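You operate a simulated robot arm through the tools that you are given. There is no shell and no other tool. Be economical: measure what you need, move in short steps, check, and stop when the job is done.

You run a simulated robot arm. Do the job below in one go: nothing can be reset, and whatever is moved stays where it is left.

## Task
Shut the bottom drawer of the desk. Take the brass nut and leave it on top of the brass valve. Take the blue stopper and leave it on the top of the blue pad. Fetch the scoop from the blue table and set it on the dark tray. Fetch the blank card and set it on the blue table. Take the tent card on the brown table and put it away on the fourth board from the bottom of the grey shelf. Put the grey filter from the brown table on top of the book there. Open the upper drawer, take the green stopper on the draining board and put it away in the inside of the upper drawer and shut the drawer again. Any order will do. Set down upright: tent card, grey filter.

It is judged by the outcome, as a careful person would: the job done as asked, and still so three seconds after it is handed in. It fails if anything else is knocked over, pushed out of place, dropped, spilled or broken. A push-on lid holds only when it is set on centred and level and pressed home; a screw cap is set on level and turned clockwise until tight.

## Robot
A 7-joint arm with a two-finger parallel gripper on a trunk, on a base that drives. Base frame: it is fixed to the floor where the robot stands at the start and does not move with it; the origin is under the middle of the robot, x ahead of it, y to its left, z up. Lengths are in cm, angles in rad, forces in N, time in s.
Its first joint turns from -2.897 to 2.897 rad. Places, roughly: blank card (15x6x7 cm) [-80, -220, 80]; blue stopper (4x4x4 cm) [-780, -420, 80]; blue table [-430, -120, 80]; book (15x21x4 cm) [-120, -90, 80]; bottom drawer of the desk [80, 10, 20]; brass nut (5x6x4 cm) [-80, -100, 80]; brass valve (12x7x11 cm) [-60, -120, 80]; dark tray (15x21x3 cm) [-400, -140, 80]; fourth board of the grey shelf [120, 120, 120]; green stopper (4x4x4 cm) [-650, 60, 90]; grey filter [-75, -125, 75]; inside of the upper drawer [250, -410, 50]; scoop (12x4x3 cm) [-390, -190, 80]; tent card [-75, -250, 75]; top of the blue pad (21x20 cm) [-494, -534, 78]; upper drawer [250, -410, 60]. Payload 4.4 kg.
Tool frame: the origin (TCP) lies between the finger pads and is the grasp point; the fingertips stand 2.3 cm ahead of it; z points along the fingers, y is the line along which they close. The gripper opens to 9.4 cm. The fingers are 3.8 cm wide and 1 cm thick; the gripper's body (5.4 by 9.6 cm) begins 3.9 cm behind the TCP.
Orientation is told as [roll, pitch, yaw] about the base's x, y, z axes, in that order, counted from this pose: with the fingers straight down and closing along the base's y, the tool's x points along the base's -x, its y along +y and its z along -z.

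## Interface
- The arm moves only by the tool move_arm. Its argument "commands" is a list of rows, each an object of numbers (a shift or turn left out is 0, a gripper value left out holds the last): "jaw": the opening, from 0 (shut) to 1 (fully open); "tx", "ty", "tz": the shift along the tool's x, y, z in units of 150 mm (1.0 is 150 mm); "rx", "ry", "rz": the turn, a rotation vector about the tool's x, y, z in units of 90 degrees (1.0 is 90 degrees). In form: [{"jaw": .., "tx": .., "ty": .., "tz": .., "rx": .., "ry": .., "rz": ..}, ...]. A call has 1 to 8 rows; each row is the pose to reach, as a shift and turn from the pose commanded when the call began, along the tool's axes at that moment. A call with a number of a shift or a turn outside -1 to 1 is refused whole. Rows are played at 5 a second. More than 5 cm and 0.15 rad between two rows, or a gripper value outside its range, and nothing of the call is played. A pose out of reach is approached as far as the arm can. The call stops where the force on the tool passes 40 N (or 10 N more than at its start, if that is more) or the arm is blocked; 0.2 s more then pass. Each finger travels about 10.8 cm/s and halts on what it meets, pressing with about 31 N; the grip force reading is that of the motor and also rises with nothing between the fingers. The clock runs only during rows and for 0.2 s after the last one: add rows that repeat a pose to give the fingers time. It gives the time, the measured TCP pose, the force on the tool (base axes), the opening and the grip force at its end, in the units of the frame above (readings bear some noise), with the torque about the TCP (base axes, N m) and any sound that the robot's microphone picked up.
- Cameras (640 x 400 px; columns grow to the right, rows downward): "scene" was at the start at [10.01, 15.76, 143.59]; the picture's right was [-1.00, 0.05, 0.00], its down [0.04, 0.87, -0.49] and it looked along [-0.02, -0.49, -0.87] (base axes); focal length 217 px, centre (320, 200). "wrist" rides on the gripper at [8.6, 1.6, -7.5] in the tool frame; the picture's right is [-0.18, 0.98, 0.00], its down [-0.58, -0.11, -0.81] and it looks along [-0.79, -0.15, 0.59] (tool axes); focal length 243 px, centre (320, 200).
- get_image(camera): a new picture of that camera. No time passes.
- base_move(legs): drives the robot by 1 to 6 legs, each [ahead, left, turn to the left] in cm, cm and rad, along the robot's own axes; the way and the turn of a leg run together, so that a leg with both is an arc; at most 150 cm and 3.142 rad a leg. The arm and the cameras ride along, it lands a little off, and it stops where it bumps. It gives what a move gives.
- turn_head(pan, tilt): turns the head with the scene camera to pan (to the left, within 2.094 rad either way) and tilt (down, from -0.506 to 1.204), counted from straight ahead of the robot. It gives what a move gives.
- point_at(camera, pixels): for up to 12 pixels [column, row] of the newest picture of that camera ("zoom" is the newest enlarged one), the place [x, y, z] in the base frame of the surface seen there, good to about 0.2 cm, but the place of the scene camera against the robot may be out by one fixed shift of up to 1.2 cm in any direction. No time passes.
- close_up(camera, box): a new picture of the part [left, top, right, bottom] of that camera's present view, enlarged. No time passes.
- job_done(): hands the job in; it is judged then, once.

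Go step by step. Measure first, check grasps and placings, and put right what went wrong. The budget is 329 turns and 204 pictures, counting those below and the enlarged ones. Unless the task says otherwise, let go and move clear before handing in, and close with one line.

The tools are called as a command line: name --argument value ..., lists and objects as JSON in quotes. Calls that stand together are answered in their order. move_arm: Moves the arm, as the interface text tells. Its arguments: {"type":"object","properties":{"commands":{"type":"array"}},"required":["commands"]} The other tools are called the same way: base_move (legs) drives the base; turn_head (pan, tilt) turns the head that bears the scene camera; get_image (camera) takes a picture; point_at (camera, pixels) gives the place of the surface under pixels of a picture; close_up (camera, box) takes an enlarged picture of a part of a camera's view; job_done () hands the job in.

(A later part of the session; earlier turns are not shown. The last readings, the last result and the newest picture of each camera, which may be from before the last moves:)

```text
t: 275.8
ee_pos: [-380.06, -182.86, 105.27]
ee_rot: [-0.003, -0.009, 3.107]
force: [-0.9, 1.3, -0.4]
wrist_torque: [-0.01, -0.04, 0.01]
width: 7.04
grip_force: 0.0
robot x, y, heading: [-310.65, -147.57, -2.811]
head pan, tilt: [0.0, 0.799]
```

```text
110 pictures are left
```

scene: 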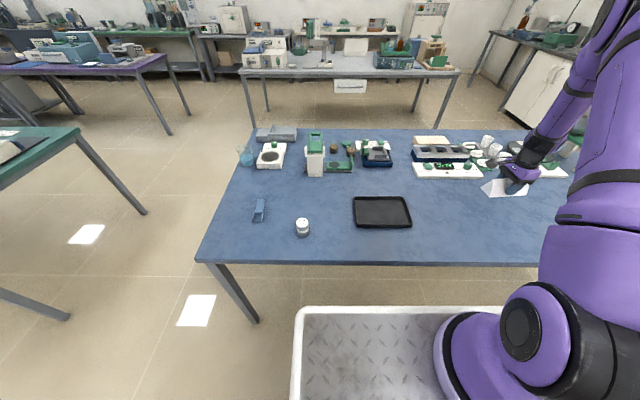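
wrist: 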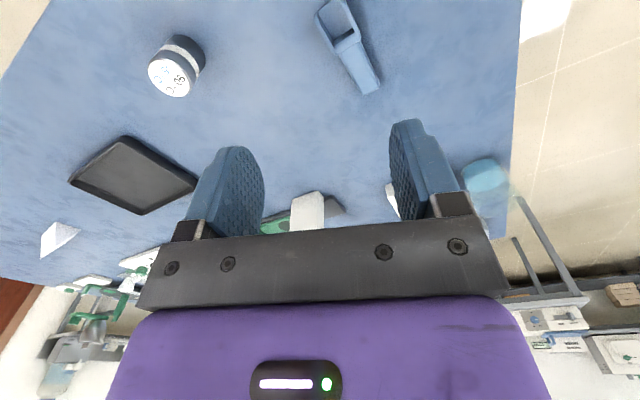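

close_up --camera "wrist" --box '[290, 0, 410, 100]'

point_at --camera "zoom" --pixels '[[170, 30], [250, 20], [190, 200], [310, 150], [390, 375], [310, 280], [440, 350], [250, 110], [350, 250], [410, 290], [330, 330]]'

```text
4.00 times, centred on (350, 50) of wrist
```

zoom: 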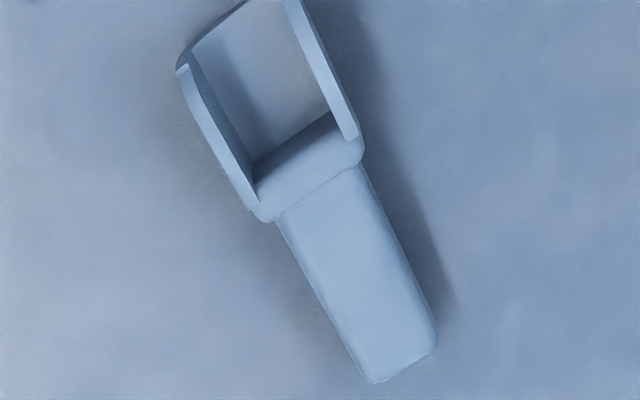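

```text
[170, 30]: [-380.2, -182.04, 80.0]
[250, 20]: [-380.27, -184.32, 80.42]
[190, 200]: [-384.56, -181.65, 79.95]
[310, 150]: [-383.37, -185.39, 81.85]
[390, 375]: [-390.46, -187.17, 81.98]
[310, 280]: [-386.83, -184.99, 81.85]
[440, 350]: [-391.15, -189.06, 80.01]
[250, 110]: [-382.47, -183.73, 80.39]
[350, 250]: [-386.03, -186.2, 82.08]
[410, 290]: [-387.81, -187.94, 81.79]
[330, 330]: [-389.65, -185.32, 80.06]
```

Handle centre ≈ (-387.2,-186.4), top z 82, direction (-.92,-.39). Align above it.

move_arm --commands '[{"tx": -0.15, "ty": 0.08, "tz": 0.1, "rz": -0.09}, {"tx": -0.3, "ty": 0.16, "tz": 0.3, "rz": -0.18}, {"tx": -0.467, "ty": 0.25, "tz": 0.5, "rz": -0.277}, {"tx": -0.467, "ty": 0.25, "tz": 0.8, "rz": -0.277}]'

get_image --camera "wrist"

```text
refused: row 3 steps farther than a row can; nothing moved
```

```text
108 pictures are left
```

wrist: 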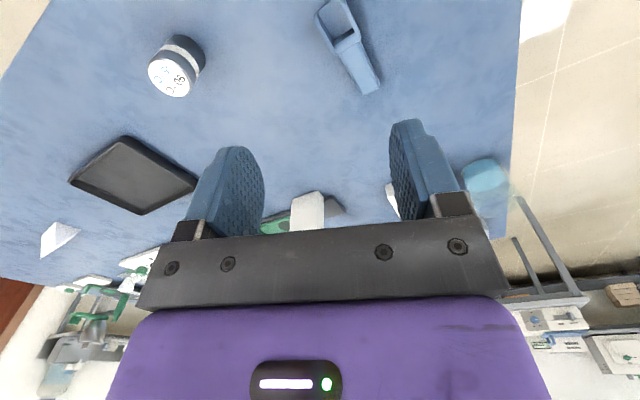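

move_arm --commands '[{"tx": -0.12, "ty": 0.06, "tz": 0.1, "rz": -0.07}, {"tx": -0.24, "ty": 0.12, "tz": 0.2, "rz": -0.14}, {"tx": -0.36, "ty": 0.19, "tz": 0.3, "rz": -0.21}, {"tx": -0.467, "ty": 0.25, "tz": 0.5, "rz": -0.277}, {"tx": -0.467, "ty": 0.25, "tz": 0.8, "rz": -0.277}]'

get_image --camera "wrist"

```text
t: 277.0
ee_pos: [-387.18, -186.7, 93.55]
ee_rot: [-0.008, -0.007, -2.737]
force: [-0.1, -0.4, 1.5]
wrist_torque: [-0.01, 0.01, 0.0]
width: 7.04
grip_force: 0.1
robot x, y, heading: [-310.97, -147.37, -2.815]
head pan, tilt: [0.0, 0.799]
```

```text
107 pictures are left
```

wrist: 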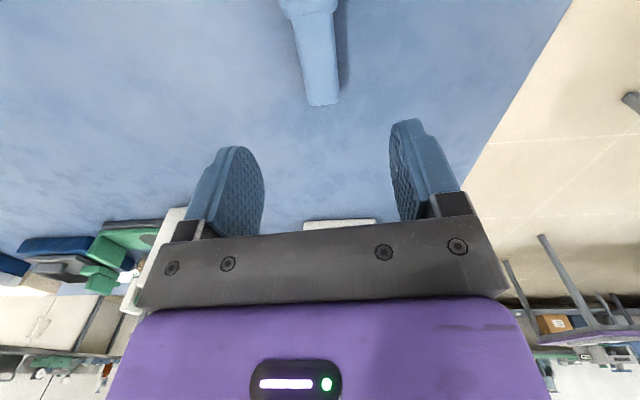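

point_at --camera "wrist" --pixels '[[302, 60], [332, 60], [317, 60], [320, 98], [308, 20]]'

```text
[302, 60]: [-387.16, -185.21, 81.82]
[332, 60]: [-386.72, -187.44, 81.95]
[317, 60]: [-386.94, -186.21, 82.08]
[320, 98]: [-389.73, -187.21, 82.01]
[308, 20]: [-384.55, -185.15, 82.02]
```

Shift 0.45 cm and descend, grasp.

move_arm --commands '[{"ty": -0.03, "tz": 0.25}, {"ty": -0.03, "tz": 0.5}, {"ty": -0.03, "tz": 0.68}, {"ty": -0.03, "tz": 0.73}, {"ty": -0.03, "tz": 0.73, "jaw": 0.3}, {"ty": -0.03, "tz": 0.73, "jaw": 0}, {"ty": -0.03, "tz": 0.73}, {"ty": -0.03, "tz": 0.73}]'

move_arm --commands '[{"tz": -0.1}, {"tz": -0.4}, {"tz": -0.7}, {"tz": -1.0}]'

get_image --camera "wrist"

```text
t: 278.8
ee_pos: [-387.45, -186.22, 82.49]
ee_rot: [-0.005, -0.008, -2.738]
force: [0.1, -0.4, -0.1]
wrist_torque: [0.01, -0.01, 0.0]
width: 2.68
grip_force: 31.1
robot x, y, heading: [-310.56, -147.64, -2.814]
head pan, tilt: [0.0, 0.799]
```

```text
t: 279.8
ee_pos: [-387.38, -186.19, 97.42]
ee_rot: [-0.007, -0.005, -2.737]
force: [0.3, -0.7, -0.7]
wrist_torque: [0.01, 0.0, 0.02]
width: 2.67
grip_force: 31.2
robot x, y, heading: [-311.17, -147.77, -2.816]
head pan, tilt: [0.0, 0.799]
```

```text
106 pictures are left
```

wrist: 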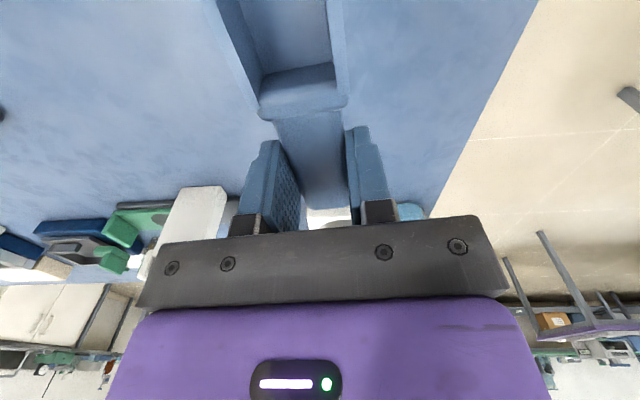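

Scoop held. Move it toward the tray in hops.

move_arm --commands '[{"tx": 0.04, "ty": -0.3}, {"tx": 0.08, "ty": -0.6}, {"tx": 0.12, "ty": -0.9}]'

move_arm --commands '[{"tx": 0.04, "ty": -0.3}, {"tx": 0.08, "ty": -0.6}, {"tx": 0.12, "ty": -0.9}]'

move_arm --commands '[{"tx": 0.0, "ty": -0.3}, {"tx": 0.08, "ty": -0.6}, {"tx": 0.12, "ty": -0.9}]'

move_arm --commands '[{"rz": 0.09, "ty": -0.15, "tx": 0.05}, {"rz": 0.18, "ty": -0.3, "tx": 0.107}, {"rz": 0.27, "ty": -0.5, "tx": 0.107}, {"rz": 0.36, "ty": -0.693, "tx": 0.107}, {"rz": 0.45, "ty": -0.693, "tx": 0.107}, {"rz": 0.54, "ty": -0.693, "tx": 0.107}, {"rz": 0.63, "ty": -0.693, "tx": 0.107}, {"rz": 0.72, "ty": -0.693, "tx": 0.107}]'

get_image --camera "wrist"

```text
t: 280.6
ee_pos: [-390.88, -173.2, 97.67]
ee_rot: [-0.007, -0.008, -2.736]
force: [0.2, -0.1, -0.9]
wrist_torque: [0.04, 0.05, 0.03]
width: 2.71
grip_force: 30.6
robot x, y, heading: [-310.96, -147.64, -2.811]
head pan, tilt: [0.0, 0.799]
```

```text
t: 281.4
ee_pos: [-394.53, -160.07, 97.77]
ee_rot: [-0.008, -0.007, -2.735]
force: [0.3, -1.3, -0.3]
wrist_torque: [0.06, 0.02, 0.0]
width: 2.72
grip_force: 31.4
robot x, y, heading: [-310.97, -147.96, -2.814]
head pan, tilt: [0.0, 0.799]
```

```text
t: 282.2
ee_pos: [-398.22, -146.94, 97.86]
ee_rot: [-0.005, -0.007, -2.735]
force: [0.2, -1.2, -0.4]
wrist_torque: [0.05, -0.01, 0.04]
width: 2.7
grip_force: 30.9
robot x, y, heading: [-311.01, -147.54, -2.811]
head pan, tilt: [0.0, 0.799]
```

```text
t: 284.0
ee_pos: [-400.8, -136.64, 97.84]
ee_rot: [0.004, -0.008, 2.412]
force: [-0.1, 0.6, -0.3]
wrist_torque: [0.02, -0.01, 0.04]
width: 2.72
grip_force: 31.0
robot x, y, heading: [-310.67, -147.44, -2.811]
head pan, tilt: [0.0, 0.799]
```

```text
105 pictures are left
```

wrist: 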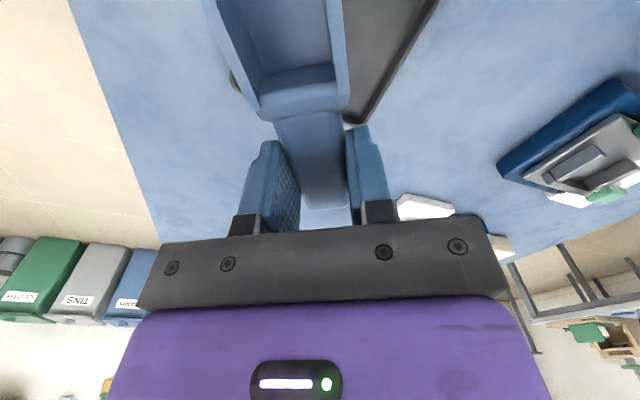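

Finish the turn, then check alignment with the tray.

move_arm --commands '[{"rz": 0.09}, {"rz": 0.18}, {"rz": 0.27}, {"rz": 0.28}]'

get_image --camera "wrist"

close_up --camera "scene" --box '[340, 130, 560, 270]'

```text
t: 285.0
ee_pos: [-400.84, -136.57, 97.73]
ee_rot: [0.008, -0.009, 1.975]
force: [-1.3, 1.1, 0.0]
wrist_torque: [0.0, 0.02, 0.01]
width: 2.69
grip_force: 31.2
robot x, y, heading: [-310.99, -147.57, -2.817]
head pan, tilt: [0.0, 0.799]
```

```text
104 pictures are left
```

wrist: 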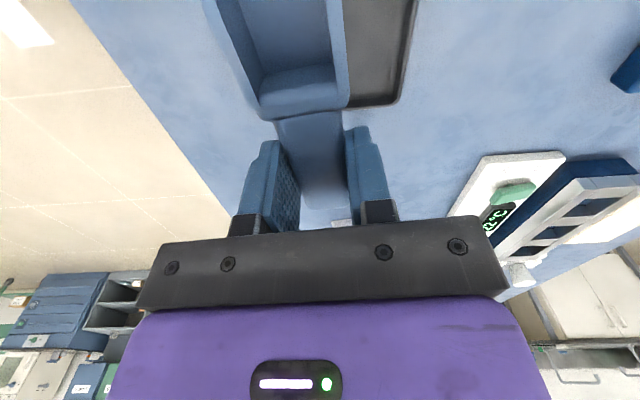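

```text
2.86 times, centred on (450, 200) of scene
```

zoom: 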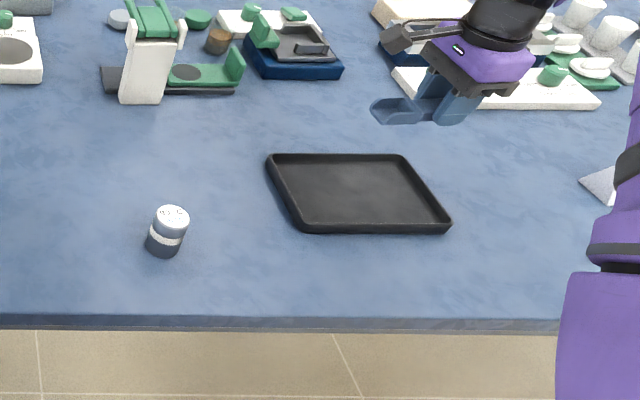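

point_at --camera "zoom" --pixels '[[272, 158], [402, 157], [447, 222], [300, 226], [350, 190]]'

point_at --camera "wrist" --pixels '[[398, 98], [412, 20], [370, 60], [360, 105], [210, 20], [340, 20], [235, 60]]'

```text
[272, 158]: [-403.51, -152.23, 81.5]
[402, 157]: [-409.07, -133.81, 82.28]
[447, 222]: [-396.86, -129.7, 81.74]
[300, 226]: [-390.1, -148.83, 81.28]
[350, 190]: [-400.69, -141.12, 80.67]
```

```text
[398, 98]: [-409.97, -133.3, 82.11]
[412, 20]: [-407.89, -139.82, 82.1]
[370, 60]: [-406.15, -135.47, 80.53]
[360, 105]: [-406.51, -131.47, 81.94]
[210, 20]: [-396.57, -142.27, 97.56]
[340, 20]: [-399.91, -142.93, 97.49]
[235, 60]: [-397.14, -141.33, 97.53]
```

Centre of tray (-400.3,-140.7), floor z≈80.6. Adjust and lower.

move_arm --commands '[{"tx": 0.08, "ty": 0.074, "rz": 0.057, "tz": 0.1}, {"tx": 0.08, "ty": 0.074, "rz": 0.057, "tz": 0.4}, {"tx": 0.08, "ty": 0.074, "rz": 0.057, "tz": 0.65}, {"tx": 0.08, "ty": 0.074, "rz": 0.057, "tz": 0.85}]'

get_image --camera "wrist"

close_up --camera "scene" --box '[340, 130, 560, 270]'

```text
t: 286.0
ee_pos: [-401.37, -138.2, 85.08]
ee_rot: [0.007, -0.004, 1.886]
force: [0.3, 0.1, 0.0]
wrist_torque: [-0.01, 0.02, 0.01]
width: 2.68
grip_force: 31.6
robot x, y, heading: [-311.17, -147.54, -2.816]
head pan, tilt: [0.0, 0.799]
```

```text
102 pictures are left
```

wrist: 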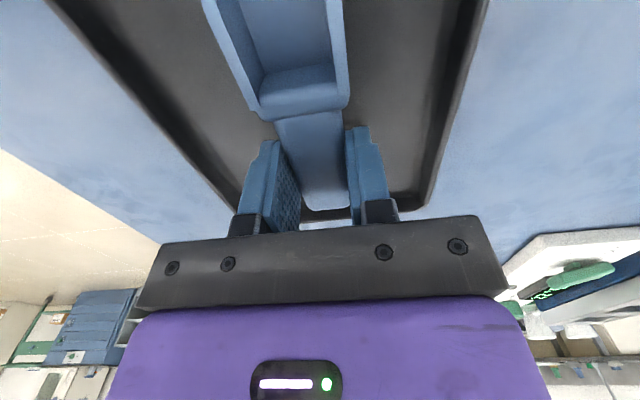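

```text
2.86 times, centred on (450, 200) of scene
```

zoom: 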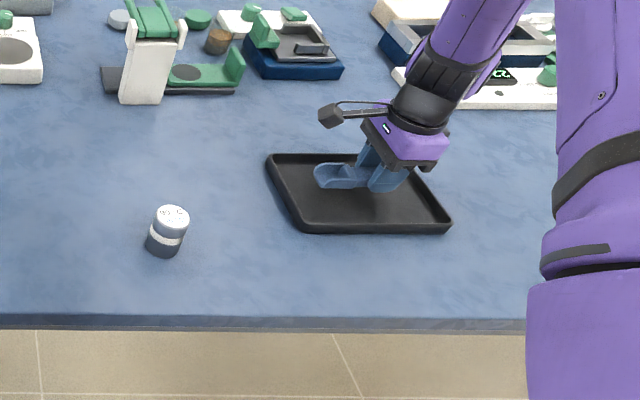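

Scoop is inside the tray outline. Lower to contact.

move_arm --commands '[{"tz": 0.06}, {"tz": 0.1}, {"tz": 0.125}, {"tz": 0.14}, {"tz": 0.148}]'

```text
t: 287.2
ee_pos: [-401.58, -138.15, 82.9]
ee_rot: [0.009, -0.008, 1.886]
force: [0.2, -1.0, 6.3]
wrist_torque: [-0.05, -0.15, -0.04]
width: 2.71
grip_force: 30.9
robot x, y, heading: [-310.72, -147.77, -2.814]
head pan, tilt: [0.0, 0.799]
```

Touching (6 N). Release and rise.

move_arm --commands '[{"tz": -0.01, "jaw": 0.35}, {"tz": -0.01, "jaw": 0.5}, {"tz": -0.01, "jaw": 0.5}, {"tz": -0.3}, {"tz": -0.6}, {"tz": -0.9}, {"tz": -1.0}]'

get_image --camera "wrist"

turn_head --pan 0.1 --tilt 0.55

get_image --camera "scene"

```text
t: 288.8
ee_pos: [-401.42, -138.2, 97.67]
ee_rot: [0.006, -0.003, 1.884]
force: [0.1, -1.2, -0.8]
wrist_torque: [0.01, -0.01, 0.02]
width: 4.73
grip_force: 0.0
robot x, y, heading: [-310.8, -147.46, -2.815]
head pan, tilt: [0.0, 0.799]
```

```text
100 pictures are left
```

wrist: 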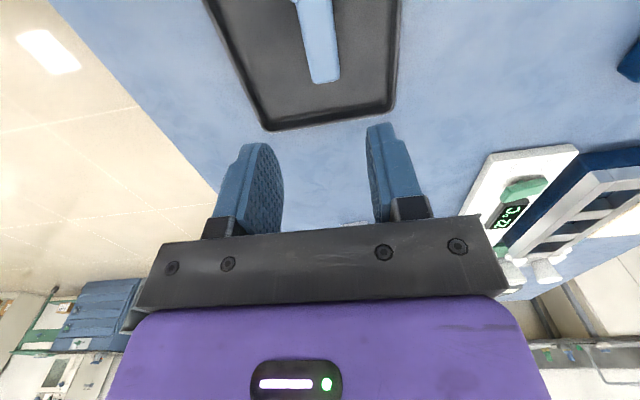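

```text
t: 289.6
ee_pos: [-401.46, -138.21, 97.66]
ee_rot: [0.008, -0.004, 1.885]
force: [-0.7, 0.5, 0.1]
wrist_torque: [-0.02, -0.02, -0.02]
width: 4.71
grip_force: 0.1
robot x, y, heading: [-311.18, -147.4, -2.816]
head pan, tilt: [0.099, 0.55]
```

```text
99 pictures are left
```

scene: 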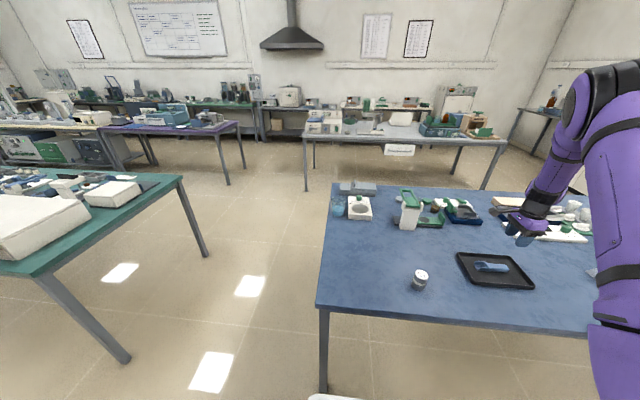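

Scoop lies in the tray. Now survey the far side for the stoppers and pad.

point_at --camera "scene" --pixels '[[305, 150], [480, 150], [240, 125], [228, 180], [105, 128], [185, 178], [130, 350], [290, 105], [310, 115], [430, 108], [270, 140], [205, 250]]'

close_up --camera "scene" --box '[90, 70, 330, 200]'

```text
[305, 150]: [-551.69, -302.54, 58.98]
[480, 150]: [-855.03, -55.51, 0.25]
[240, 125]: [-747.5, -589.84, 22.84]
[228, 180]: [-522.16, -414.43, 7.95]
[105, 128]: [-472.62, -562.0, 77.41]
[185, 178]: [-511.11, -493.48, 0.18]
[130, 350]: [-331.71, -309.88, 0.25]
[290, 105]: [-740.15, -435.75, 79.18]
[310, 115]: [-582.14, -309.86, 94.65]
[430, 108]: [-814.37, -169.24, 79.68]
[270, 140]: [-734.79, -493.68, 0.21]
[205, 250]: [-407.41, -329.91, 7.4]
```

```text
2.67 times, centred on (210, 135) of scene
```

zoom: 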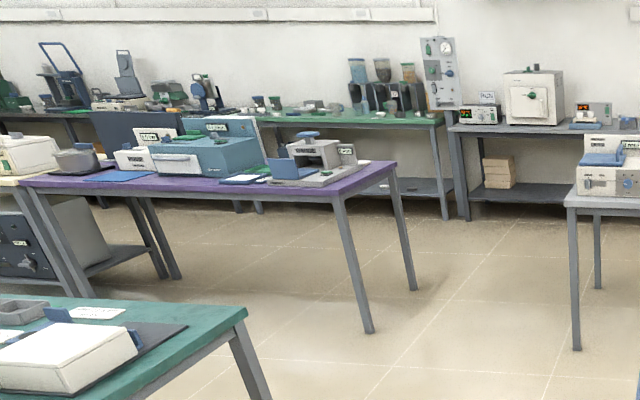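

Path: between blue and green tables, then between purple and white tables to the back counter. Bring the arm to a central, high carry pose.

move_arm --commands '[{"tx": 0.12, "tz": -0.08, "rz": -0.09, "jaw": 0.5}, {"tx": 0.25, "tz": -0.16, "rz": -0.18}, {"tx": 0.37, "tz": -0.25, "rz": -0.27}, {"tx": 0.5, "tz": -0.33, "rz": -0.36}, {"tx": 0.62, "tz": -0.41, "rz": -0.45}, {"tx": 0.75, "tz": -0.5, "rz": -0.54}, {"tx": 0.87, "tz": -0.58, "rz": -0.63}, {"tx": 1.0, "tz": -0.66, "rz": -0.72}]'

move_arm --commands '[{"ty": 0.3, "rz": -0.09}, {"ty": 0.6, "rz": -0.18}, {"ty": 0.9, "rz": -0.28}]'

```text
t: 291.4
ee_pos: [-396.65, -152.53, 107.66]
ee_rot: [-0.001, -0.009, 3.018]
force: [-0.7, -0.2, -1.1]
wrist_torque: [-0.03, -0.01, 0.01]
width: 4.7
grip_force: 0.0
robot x, y, heading: [-310.8, -147.54, -2.816]
head pan, tilt: [0.099, 0.55]
```

```text
refused: row 3 steps farther than a row can; nothing moved
```

move_arm --commands '[{"ty": 0.25, "rz": -0.09}, {"ty": 0.5, "rz": -0.18}, {"ty": 0.75, "rz": -0.26}]'

base_move --legs '[[2, 66, 0], [0, 0, 0.202], [142, 0, 0], [142, 0, 0]]'

turn_head --pan 0 --tilt 0.45

get_image --camera "scene"

```text
t: 292.2
ee_pos: [-398.3, -163.66, 107.61]
ee_rot: [-0.005, -0.008, -2.856]
force: [0.3, 1.3, 0.9]
wrist_torque: [-0.11, 0.01, -0.03]
width: 4.68
grip_force: 0.0
robot x, y, heading: [-310.8, -147.56, -2.813]
head pan, tilt: [0.099, 0.55]
```

```text
t: 309.8
ee_pos: [-611.01, -393.17, 107.68]
ee_rot: [-0.005, -0.008, -2.623]
force: [-0.2, -0.2, 0.5]
wrist_torque: [0.0, 0.0, -0.03]
width: 4.71
grip_force: 0.1
robot x, y, heading: [-529.97, -357.07, -2.581]
head pan, tilt: [0.099, 0.55]
```

```text
t: 310.4
ee_pos: [-611.1, -393.09, 107.55]
ee_rot: [-0.004, -0.007, -2.623]
force: [-0.7, 0.1, 0.2]
wrist_torque: [-0.03, 0.01, 0.01]
width: 4.7
grip_force: 0.1
robot x, y, heading: [-530.08, -356.85, -2.581]
head pan, tilt: [0.0, 0.45]
```

```text
97 pictures are left
```

scene: 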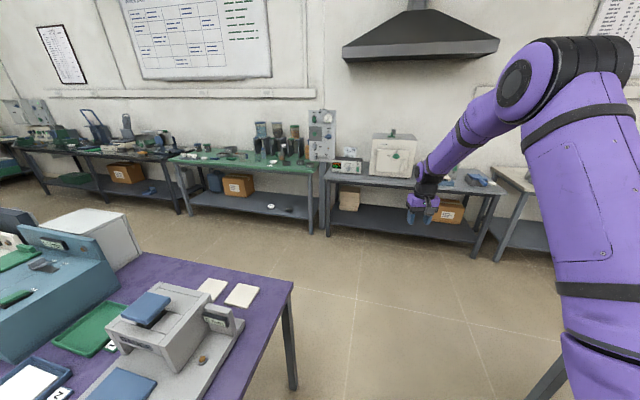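

close_up --camera "scene" --box '[250, 130, 520, 260]'

point_at --camera "scene" --pixels '[[330, 178], [495, 188], [310, 172], [180, 165], [290, 290], [295, 385], [400, 165], [465, 182], [500, 262], [330, 232]]'

```text
2.37 times, centred on (385, 195) of scene
```

zoom: 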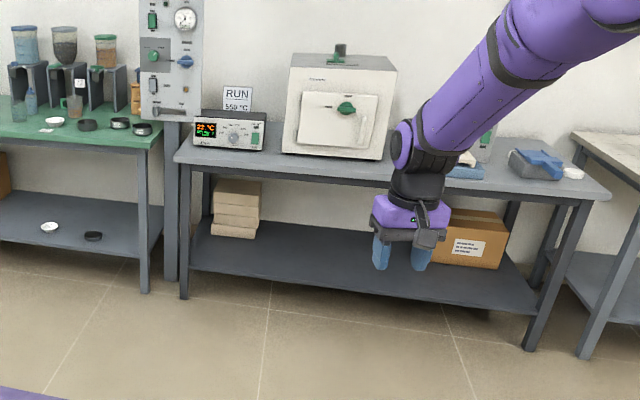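

```text
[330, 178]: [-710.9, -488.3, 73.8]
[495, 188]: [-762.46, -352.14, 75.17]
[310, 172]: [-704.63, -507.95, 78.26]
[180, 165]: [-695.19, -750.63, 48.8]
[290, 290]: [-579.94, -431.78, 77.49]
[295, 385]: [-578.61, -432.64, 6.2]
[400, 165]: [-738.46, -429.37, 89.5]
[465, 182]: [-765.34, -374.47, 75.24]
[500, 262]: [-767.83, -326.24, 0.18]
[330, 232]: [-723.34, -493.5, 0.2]
```

The counter front runs (-711,-488)–(-762,-352), top z≈75.2; an oven stands left of the stopper's place. Approach with a rightward offset.

base_move --legs '[[0, 0, -0.2], [105, -30, 0]]'

get_image --camera "scene"

get_image --camera "wrist"

```text
t: 316.8
ee_pos: [-726.06, -382.98, 107.54]
ee_rot: [-0.006, -0.009, -2.839]
force: [-0.2, 0.2, -1.0]
wrist_torque: [0.01, -0.05, -0.05]
width: 4.7
grip_force: 0.1
robot x, y, heading: [-638.98, -365.37, -2.792]
head pan, tilt: [0.0, 0.45]
```

```text
95 pictures are left
```

scene: 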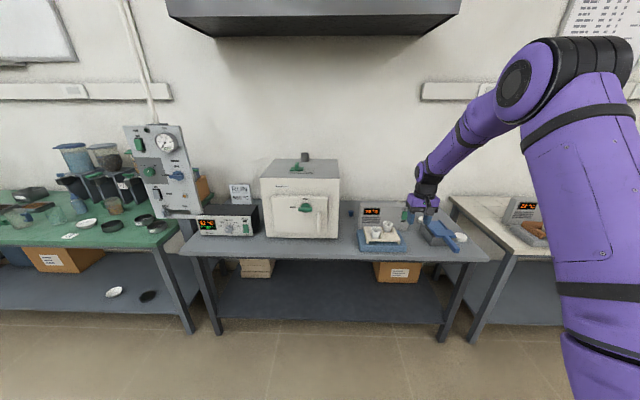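

```text
94 pictures are left
```

wrist: 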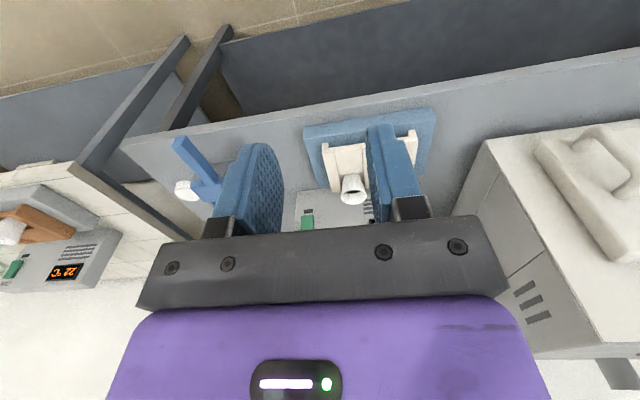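

close_up --camera "scene" --box '[330, 190, 490, 270]'

close_up --camera "scene" --box '[20, 130, 270, 270]'

```text
4.00 times, centred on (410, 230) of scene
```

zoom: 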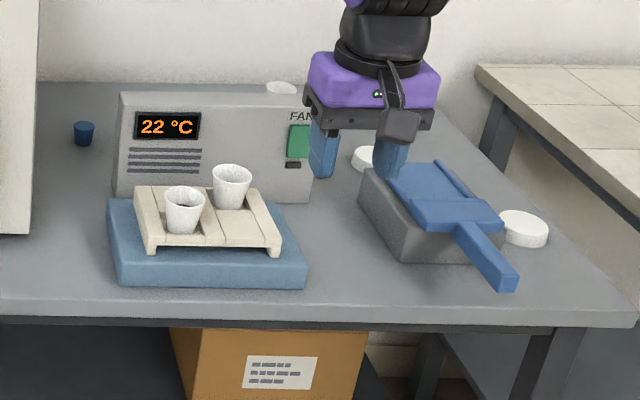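

```text
2.56 times, centred on (145, 200) of scene
```

zoom: 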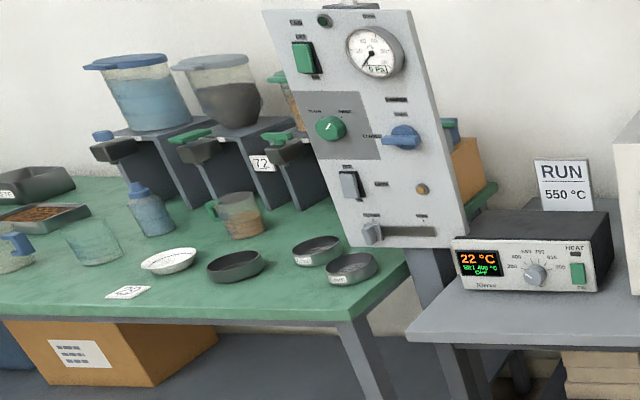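

The blue stopper is the small dark-blue plug at scene (351,223), between oven and hotplate. Measure it and neighbours.

point_at --camera "scene" --pixels '[[351, 223], [351, 221], [350, 226], [341, 180], [338, 235], [360, 220], [358, 205], [305, 158], [300, 165], [362, 238], [380, 205], [258, 180]]'

```text
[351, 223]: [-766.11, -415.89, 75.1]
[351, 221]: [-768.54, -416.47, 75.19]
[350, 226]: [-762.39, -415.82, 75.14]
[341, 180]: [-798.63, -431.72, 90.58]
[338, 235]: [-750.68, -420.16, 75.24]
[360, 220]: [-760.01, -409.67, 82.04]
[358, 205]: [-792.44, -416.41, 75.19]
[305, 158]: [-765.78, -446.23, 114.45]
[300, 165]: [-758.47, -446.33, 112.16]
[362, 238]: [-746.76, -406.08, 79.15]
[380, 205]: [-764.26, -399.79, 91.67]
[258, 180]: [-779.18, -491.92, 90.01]
```

point_at --camera "scene" --pixels '[[351, 213], [351, 210], [350, 216], [348, 213], [354, 213], [339, 215], [358, 217], [360, 228]]'

```text
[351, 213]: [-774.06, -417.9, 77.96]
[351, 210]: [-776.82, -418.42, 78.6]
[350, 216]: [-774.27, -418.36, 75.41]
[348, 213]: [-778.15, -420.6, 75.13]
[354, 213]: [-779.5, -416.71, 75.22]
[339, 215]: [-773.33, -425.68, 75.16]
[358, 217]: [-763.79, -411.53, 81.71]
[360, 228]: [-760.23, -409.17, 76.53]
```

Stopper ≈ (-776,-418.3), 11 cm from the oven and close to the hotplate. Advance 45 cm and view with the wrist camera.

base_move --legs '[[45, 0, 0]]'

get_image --camera "wrist"

get_image --camera "scene"

```text
t: 319.5
ee_pos: [-768.65, -398.31, 107.66]
ee_rot: [-0.003, -0.006, -2.839]
force: [0.7, 0.1, -0.7]
wrist_torque: [0.01, -0.02, -0.01]
width: 4.68
grip_force: 0.1
robot x, y, heading: [-681.56, -380.24, -2.797]
head pan, tilt: [0.0, 0.45]
```

```text
91 pictures are left
```

wrist: 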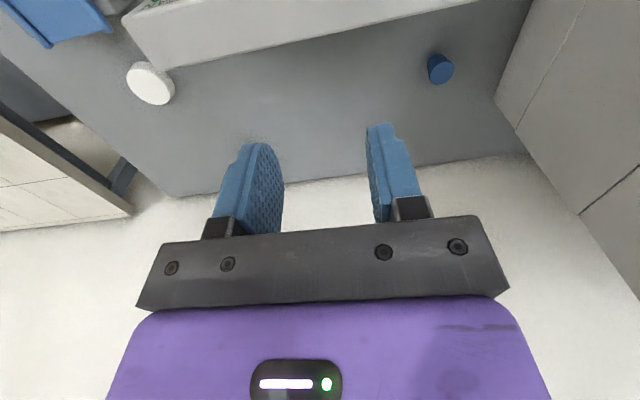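

```text
90 pictures are left
```

scene: 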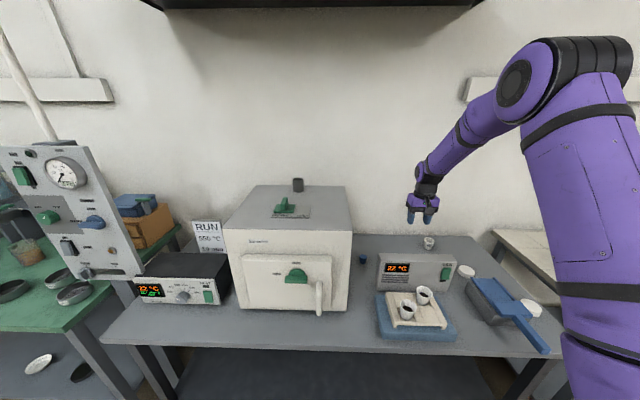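

point_at --camera "wrist" --pixels '[[442, 72], [434, 65], [450, 66], [443, 82], [440, 55], [505, 100], [526, 60], [480, 155], [440, 8], [400, 22], [520, 150]]'

```text
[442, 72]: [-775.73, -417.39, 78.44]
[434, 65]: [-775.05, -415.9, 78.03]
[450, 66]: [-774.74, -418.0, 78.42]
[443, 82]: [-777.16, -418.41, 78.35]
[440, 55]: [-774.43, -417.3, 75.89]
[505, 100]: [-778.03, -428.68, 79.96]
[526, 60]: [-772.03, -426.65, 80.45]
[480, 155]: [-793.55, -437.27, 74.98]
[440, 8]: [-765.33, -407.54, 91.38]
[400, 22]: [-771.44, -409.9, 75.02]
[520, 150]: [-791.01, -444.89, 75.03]
```

Stopper top at (-775.6,-417.2, 78.4), corridor 16 cm wide between oven and panel. Shift the base so the arm comes straight in along the corridor.

base_move --legs '[[16.8, 0, 0], [0, 16.9, 0]]'

get_image --camera "wrist"

get_image --camera "scene"

```text
t: 322.0
ee_pos: [-778.41, -420.05, 107.65]
ee_rot: [-0.005, -0.008, -2.841]
force: [0.2, 0.0, 0.1]
wrist_torque: [-0.01, -0.01, 0.02]
width: 4.7
grip_force: 0.0
robot x, y, heading: [-691.37, -402.0, -2.796]
head pan, tilt: [0.0, 0.45]
```

```text
89 pictures are left
```

wrist: 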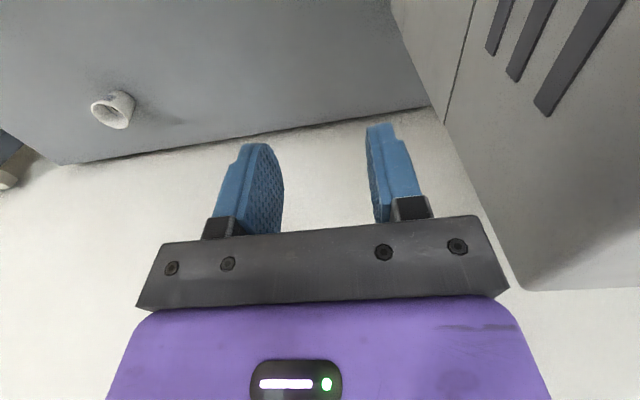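

```text
88 pictures are left
```

scene: 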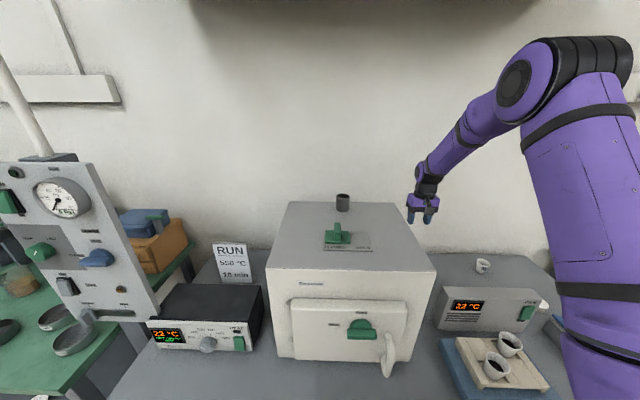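

Line up over the stopper, open to 5.6 cm, and lower part-way.

move_arm --commands '[{"tx": 0.12, "ty": -0.06, "jaw": 0.62}, {"tx": 0.234, "ty": -0.126}, {"tx": 0.234, "ty": -0.126, "tz": 0.25}, {"tx": 0.234, "ty": -0.126, "tz": 0.5}, {"tx": 0.234, "ty": -0.126, "tz": 0.75}, {"tx": 0.234, "ty": -0.126, "tz": 0.95}]'

get_image --camera "wrist"

```text
t: 323.4
ee_pos: [-775.97, -416.94, 93.18]
ee_rot: [-0.005, -0.007, -2.839]
force: [0.4, 0.5, 0.7]
wrist_torque: [0.02, -0.02, -0.01]
width: 5.83
grip_force: 0.1
robot x, y, heading: [-691.56, -401.99, -2.793]
head pan, tilt: [0.0, 0.45]
```

```text
87 pictures are left
```

wrist: 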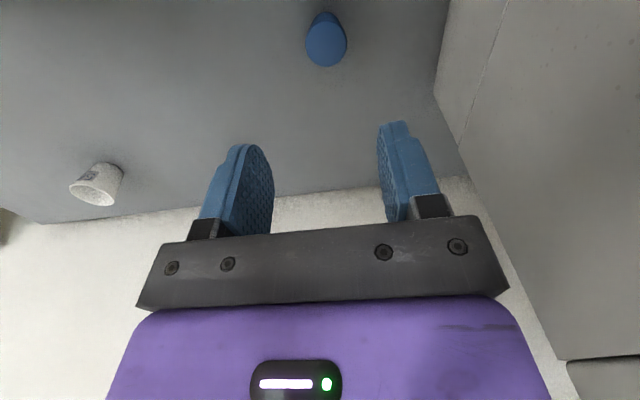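

point_at --camera "wrist" --pixels '[[327, 45], [309, 45], [345, 45], [327, 62], [326, 28]]'

close_up --camera "scene" --box '[260, 40, 560, 330]'

```text
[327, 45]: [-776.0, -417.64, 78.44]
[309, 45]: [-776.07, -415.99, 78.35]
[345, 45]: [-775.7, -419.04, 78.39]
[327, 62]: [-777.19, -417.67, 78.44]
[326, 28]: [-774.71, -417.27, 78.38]
```

```text
1.38 times, centred on (410, 185) of scene
```

zoom: 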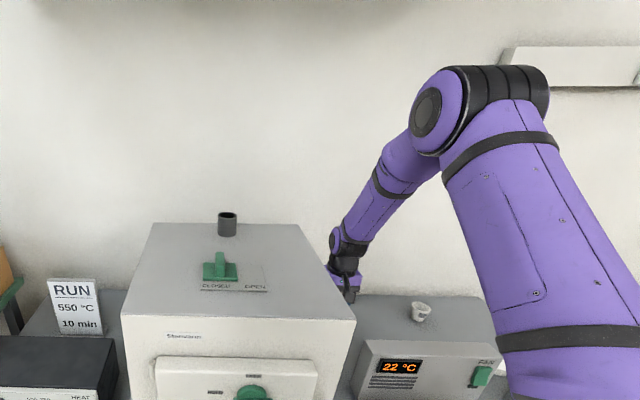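

Stopper centre (-775.95,-417.5); arm clears oven and panel. Descend and grasp.

move_arm --commands '[{"tx": -0.01, "ty": 0.035, "tz": 0.25}, {"tx": -0.01, "ty": 0.035, "tz": 0.5}, {"tx": -0.01, "ty": 0.035, "tz": 0.75}, {"tx": -0.01, "ty": 0.035, "tz": 0.9}]'

move_arm --commands '[{"tz": 0.06}, {"tz": 0.11}, {"tz": 0.11, "jaw": 0.3}, {"tz": 0.11, "jaw": 0}, {"tz": 0.11}, {"tz": 0.11}]'

move_arm --commands '[{"tz": -0.1}, {"tz": -0.4}, {"tz": -0.7}, {"tz": -1.0}]'

get_image --camera "wrist"

```text
t: 324.4
ee_pos: [-775.92, -417.69, 79.78]
ee_rot: [-0.006, -0.008, -2.838]
force: [0.1, -0.2, 0.9]
wrist_torque: [0.02, -0.02, 0.02]
width: 5.84
grip_force: 0.0
robot x, y, heading: [-691.69, -402.46, -2.797]
head pan, tilt: [0.0, 0.45]
```

```text
t: 325.8
ee_pos: [-775.99, -417.72, 78.07]
ee_rot: [-0.006, -0.007, -2.84]
force: [0.2, 0.3, 0.0]
wrist_torque: [0.01, 0.03, 0.02]
width: 3.39
grip_force: 31.1
robot x, y, heading: [-691.36, -402.4, -2.797]
head pan, tilt: [0.0, 0.45]
```

```text
t: 326.8
ee_pos: [-776.07, -417.64, 93.15]
ee_rot: [-0.005, -0.006, -2.839]
force: [-0.7, -0.4, -0.1]
wrist_torque: [0.0, -0.04, 0.0]
width: 3.38
grip_force: 30.9
robot x, y, heading: [-691.51, -402.22, -2.8]
head pan, tilt: [0.0, 0.45]
```

```text
85 pictures are left
```

wrist: 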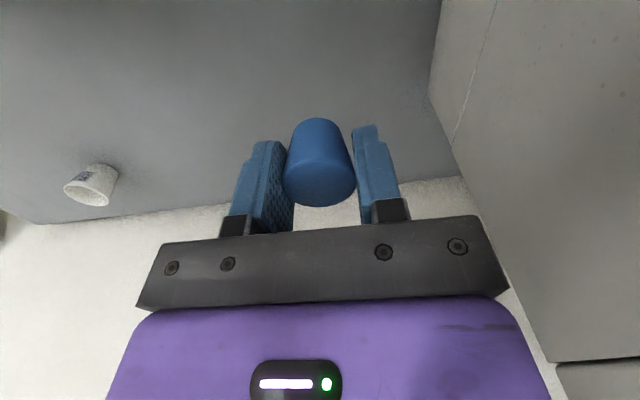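

Stopper held. Raise, back out to the aisle and toward the east side of the purple table.

move_arm --commands '[{"tz": -0.3}, {"tz": -0.6}, {"tz": -0.9}, {"tz": -1.0}]'

base_move --legs '[[-81, 3, 0], [-81, 3, 0], [-37, 23, 0]]'

turn_head --pan 0.75 --tilt 0.6

get_image --camera "scene"

```text
t: 327.8
ee_pos: [-775.72, -417.68, 108.05]
ee_rot: [-0.004, -0.007, -2.839]
force: [-0.1, -0.5, -0.9]
wrist_torque: [0.0, -0.01, 0.03]
width: 3.38
grip_force: 31.0
robot x, y, heading: [-691.36, -402.09, -2.797]
head pan, tilt: [0.0, 0.45]
```

```text
t: 338.4
ee_pos: [-577.38, -378.28, 108.03]
ee_rot: [-0.005, -0.007, -2.853]
force: [-0.1, 0.4, -0.2]
wrist_torque: [-0.01, 0.03, -0.03]
width: 3.4
grip_force: 31.4
robot x, y, heading: [-492.62, -363.46, -2.803]
head pan, tilt: [0.0, 0.45]
```

```text
t: 339.5
ee_pos: [-577.51, -378.22, 108.08]
ee_rot: [-0.006, -0.008, -2.854]
force: [1.1, 0.7, 0.4]
wrist_torque: [0.04, 0.03, -0.04]
width: 3.37
grip_force: 31.0
robot x, y, heading: [-492.69, -364.06, -2.805]
head pan, tilt: [0.75, 0.6]
```

```text
84 pictures are left
```

scene: 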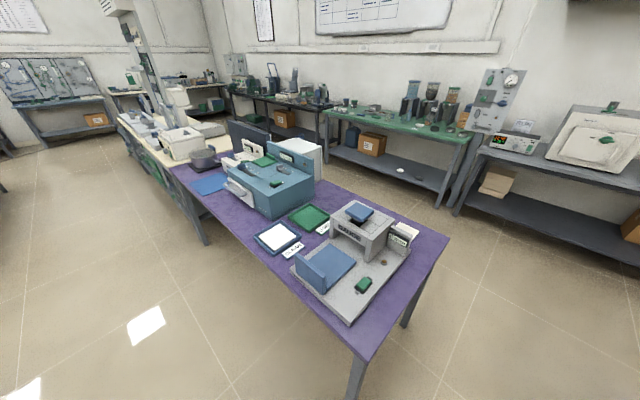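

The blue pad is at (208,183) by the table's near (east) edge; corridor is clear. Measure.

point_at --camera "scene" --pixels '[[208, 183], [190, 182], [212, 195], [228, 178], [205, 172], [372, 355], [210, 212], [448, 240], [280, 240], [235, 190], [260, 190], [205, 155]]'

close_up --camera "scene" --box '[150, 120, 350, 270]'

```text
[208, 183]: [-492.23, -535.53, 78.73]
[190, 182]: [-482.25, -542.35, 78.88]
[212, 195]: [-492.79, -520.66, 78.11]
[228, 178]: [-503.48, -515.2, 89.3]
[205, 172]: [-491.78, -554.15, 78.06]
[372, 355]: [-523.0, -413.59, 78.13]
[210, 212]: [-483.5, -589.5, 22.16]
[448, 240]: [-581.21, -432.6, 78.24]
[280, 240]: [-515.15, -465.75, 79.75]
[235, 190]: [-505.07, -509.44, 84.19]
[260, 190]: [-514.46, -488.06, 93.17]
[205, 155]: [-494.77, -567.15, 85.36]
```

```text
2.67 times, centred on (250, 195) of scene
```

zoom: 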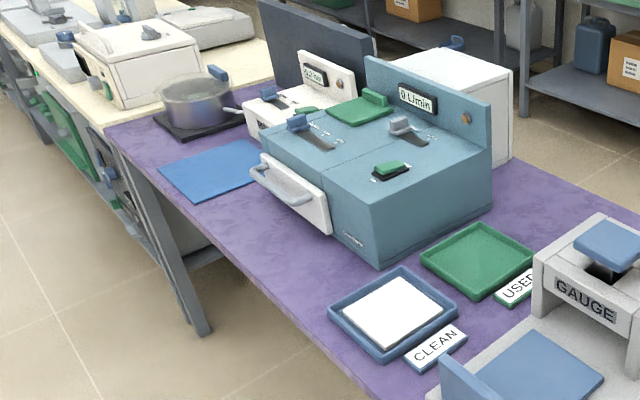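

Place point about (-493,-536) on the pad (z≈78.5). Raise the arm above the equipment and drive into the corridor.

move_arm --commands '[{"tz": -0.3}, {"tz": -0.6}, {"tz": -0.9}, {"tz": -1.0, "tx": 0.2}, {"tz": -1.0, "tx": 0.5}]'

base_move --legs '[[-11.3, 20, -0.035], [0, 113, 0]]'

turn_head --pan 0.4 --tilt 0.8

get_image --camera "scene"

```text
t: 340.7
ee_pos: [-570.36, -376.04, 122.89]
ee_rot: [-0.005, -0.004, -2.853]
force: [0.0, -0.7, -1.0]
wrist_torque: [0.03, -0.04, 0.02]
width: 3.39
grip_force: 30.7
robot x, y, heading: [-492.89, -363.69, -2.808]
head pan, tilt: [0.75, 0.6]
```

```text
t: 347.8
ee_pos: [-520.89, -496.35, 123.04]
ee_rot: [-0.005, -0.007, -2.888]
force: [-0.2, 0.6, -0.2]
wrist_torque: [0.0, -0.01, 0.0]
width: 3.4
grip_force: 31.0
robot x, y, heading: [-443.04, -486.47, -2.84]
head pan, tilt: [0.75, 0.6]
```

```text
t: 348.6
ee_pos: [-520.95, -496.57, 123.07]
ee_rot: [-0.006, -0.007, -2.886]
force: [0.1, 0.5, -0.9]
wrist_torque: [0.01, 0.02, -0.02]
width: 3.4
grip_force: 30.8
robot x, y, heading: [-443.03, -486.83, -2.839]
head pan, tilt: [0.4, 0.799]
```

```text
82 pictures are left
```

scene: 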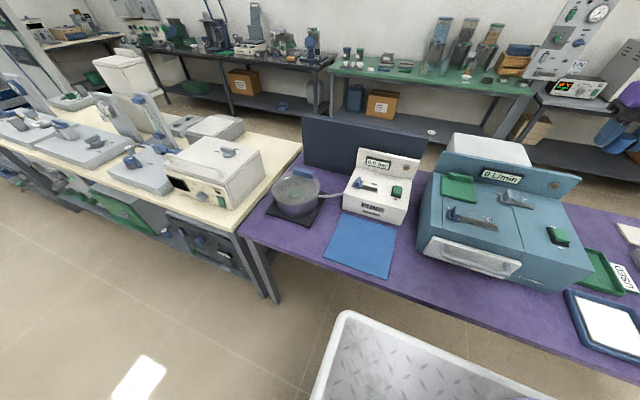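

point_at --camera "scene" --pixels '[[362, 245], [335, 258], [388, 272], [397, 228], [345, 218], [430, 240], [418, 150], [370, 118], [290, 180], [310, 140]]'

```text
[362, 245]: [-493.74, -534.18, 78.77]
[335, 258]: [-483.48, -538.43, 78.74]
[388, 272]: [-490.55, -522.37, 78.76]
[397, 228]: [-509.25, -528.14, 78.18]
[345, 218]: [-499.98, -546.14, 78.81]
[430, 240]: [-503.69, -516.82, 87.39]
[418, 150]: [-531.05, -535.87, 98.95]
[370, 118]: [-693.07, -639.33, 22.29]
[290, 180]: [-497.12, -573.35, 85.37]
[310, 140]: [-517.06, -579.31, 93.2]
```

Pad centre (-493.5,-534). Swing the arm left, then in.

move_arm --commands '[{"ty": 0.3}, {"ty": 0.6}, {"ty": 0.9}, {"ty": 1.0}]'

move_arm --commands '[{"ty": 0.3}, {"ty": 0.6}, {"ty": 0.9}, {"ty": 1.0}]'

move_arm --commands '[{"ty": 0.2, "tx": 0.2}, {"ty": 0.4, "tx": 0.4}, {"ty": 0.6, "tx": 0.6}, {"ty": 0.8, "tx": 0.8}, {"ty": 0.88, "tx": 1.0, "tz": 0.1}]'

get_image --camera "wrist"

```text
t: 349.6
ee_pos: [-517.26, -510.95, 123.07]
ee_rot: [-0.005, -0.007, -2.888]
force: [0.7, 0.1, 0.4]
wrist_torque: [0.01, -0.03, 0.01]
width: 3.39
grip_force: 31.6
robot x, y, heading: [-443.63, -486.82, -2.847]
head pan, tilt: [0.4, 0.799]
```

```text
t: 350.6
ee_pos: [-513.39, -525.74, 122.84]
ee_rot: [-0.005, -0.009, -2.886]
force: [-0.3, 0.0, -0.1]
wrist_torque: [-0.07, 0.02, -0.03]
width: 3.39
grip_force: 31.2
robot x, y, heading: [-442.83, -486.89, -2.846]
head pan, tilt: [0.4, 0.799]
```

```text
t: 351.8
ee_pos: [-495.53, -534.42, 121.13]
ee_rot: [-0.007, -0.007, -2.887]
force: [-0.1, 0.5, -0.6]
wrist_torque: [-0.03, 0.0, -0.03]
width: 3.36
grip_force: 30.4
robot x, y, heading: [-443.38, -487.06, -2.844]
head pan, tilt: [0.4, 0.799]
```

```text
81 pictures are left
```

wrist: 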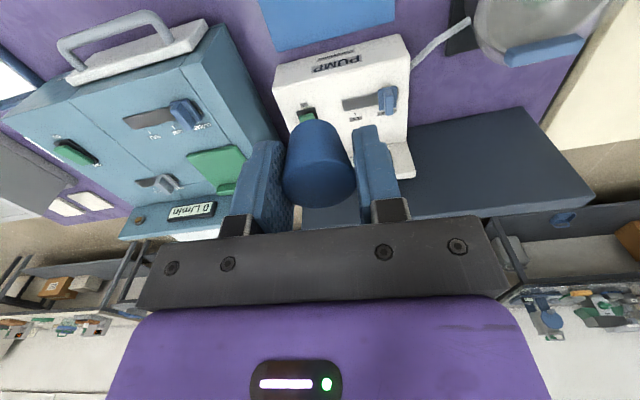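

Over the pad. Shift slightly east and lower in steps.

move_arm --commands '[{"tx": 0.15, "tz": 0.2}, {"tx": 0.15, "tz": 0.5}, {"tx": 0.15, "tz": 0.8}, {"tx": 0.15, "tz": 1.0}]'

move_arm --commands '[{"tz": 0.3}, {"tz": 0.6}, {"tz": 0.9}, {"tz": 1.0}]'

get_image --camera "wrist"

point_at --camera "wrist" --pixels '[[250, 30], [280, 60], [350, 50], [400, 30], [320, 125]]'

```text
t: 352.8
ee_pos: [-493.72, -533.69, 106.21]
ee_rot: [-0.006, -0.008, -2.887]
force: [0.5, 0.5, -1.0]
wrist_torque: [-0.02, 0.01, -0.02]
width: 3.4
grip_force: 30.8
robot x, y, heading: [-443.09, -486.84, -2.84]
head pan, tilt: [0.4, 0.799]
```

```text
t: 353.8
ee_pos: [-493.62, -533.79, 91.31]
ee_rot: [-0.005, -0.007, -2.886]
force: [0.4, 0.3, -0.7]
wrist_torque: [-0.02, 0.01, -0.01]
width: 3.4
grip_force: 31.1
robot x, y, heading: [-443.22, -486.91, -2.846]
head pan, tilt: [0.4, 0.799]
```

```text
80 pictures are left
```

wrist: 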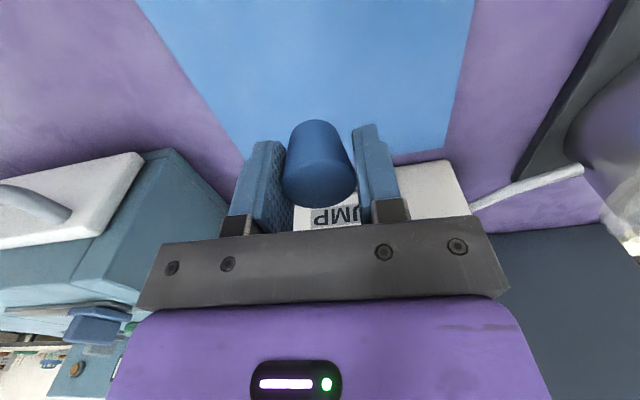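

```text
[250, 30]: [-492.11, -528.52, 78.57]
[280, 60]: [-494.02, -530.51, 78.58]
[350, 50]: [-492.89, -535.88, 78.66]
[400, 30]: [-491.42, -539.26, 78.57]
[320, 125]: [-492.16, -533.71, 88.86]
```

Well centred on the pad. Lower to contact and release.

move_arm --commands '[{"tz": 0.3}, {"tz": 0.55}, {"tz": 0.62}, {"tz": 0.64}, {"tz": 0.65}]'

move_arm --commands '[{"jaw": 0.42}, {"jaw": 0.55}, {"jaw": 0.6}, {"tz": -0.3}, {"tz": -0.6}, {"tz": -0.9}, {"tz": -1.0}]'

get_image --camera "wrist"

```text
t: 355.0
ee_pos: [-493.64, -533.77, 81.75]
ee_rot: [-0.003, -0.006, -2.888]
force: [2.5, 3.7, 29.5]
wrist_torque: [-0.17, -0.19, 0.02]
width: 3.4
grip_force: 30.8
robot x, y, heading: [-443.26, -487.08, -2.844]
head pan, tilt: [0.4, 0.799]
```

```text
t: 356.6
ee_pos: [-493.62, -533.63, 96.46]
ee_rot: [-0.006, -0.007, -2.886]
force: [0.5, -0.3, -0.7]
wrist_torque: [0.01, 0.0, 0.01]
width: 5.63
grip_force: 0.0
robot x, y, heading: [-443.18, -486.94, -2.845]
head pan, tilt: [0.4, 0.799]
```

```text
79 pictures are left
```

wrist: 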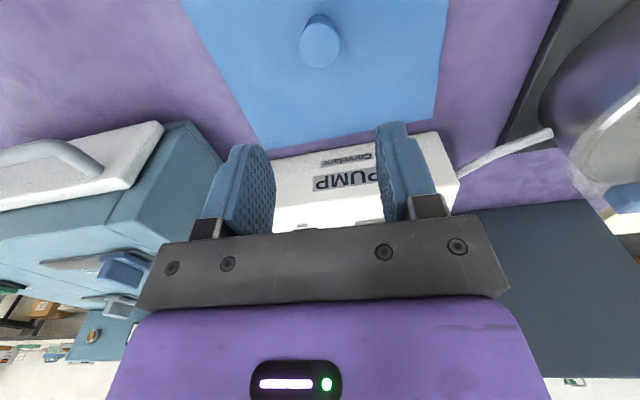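

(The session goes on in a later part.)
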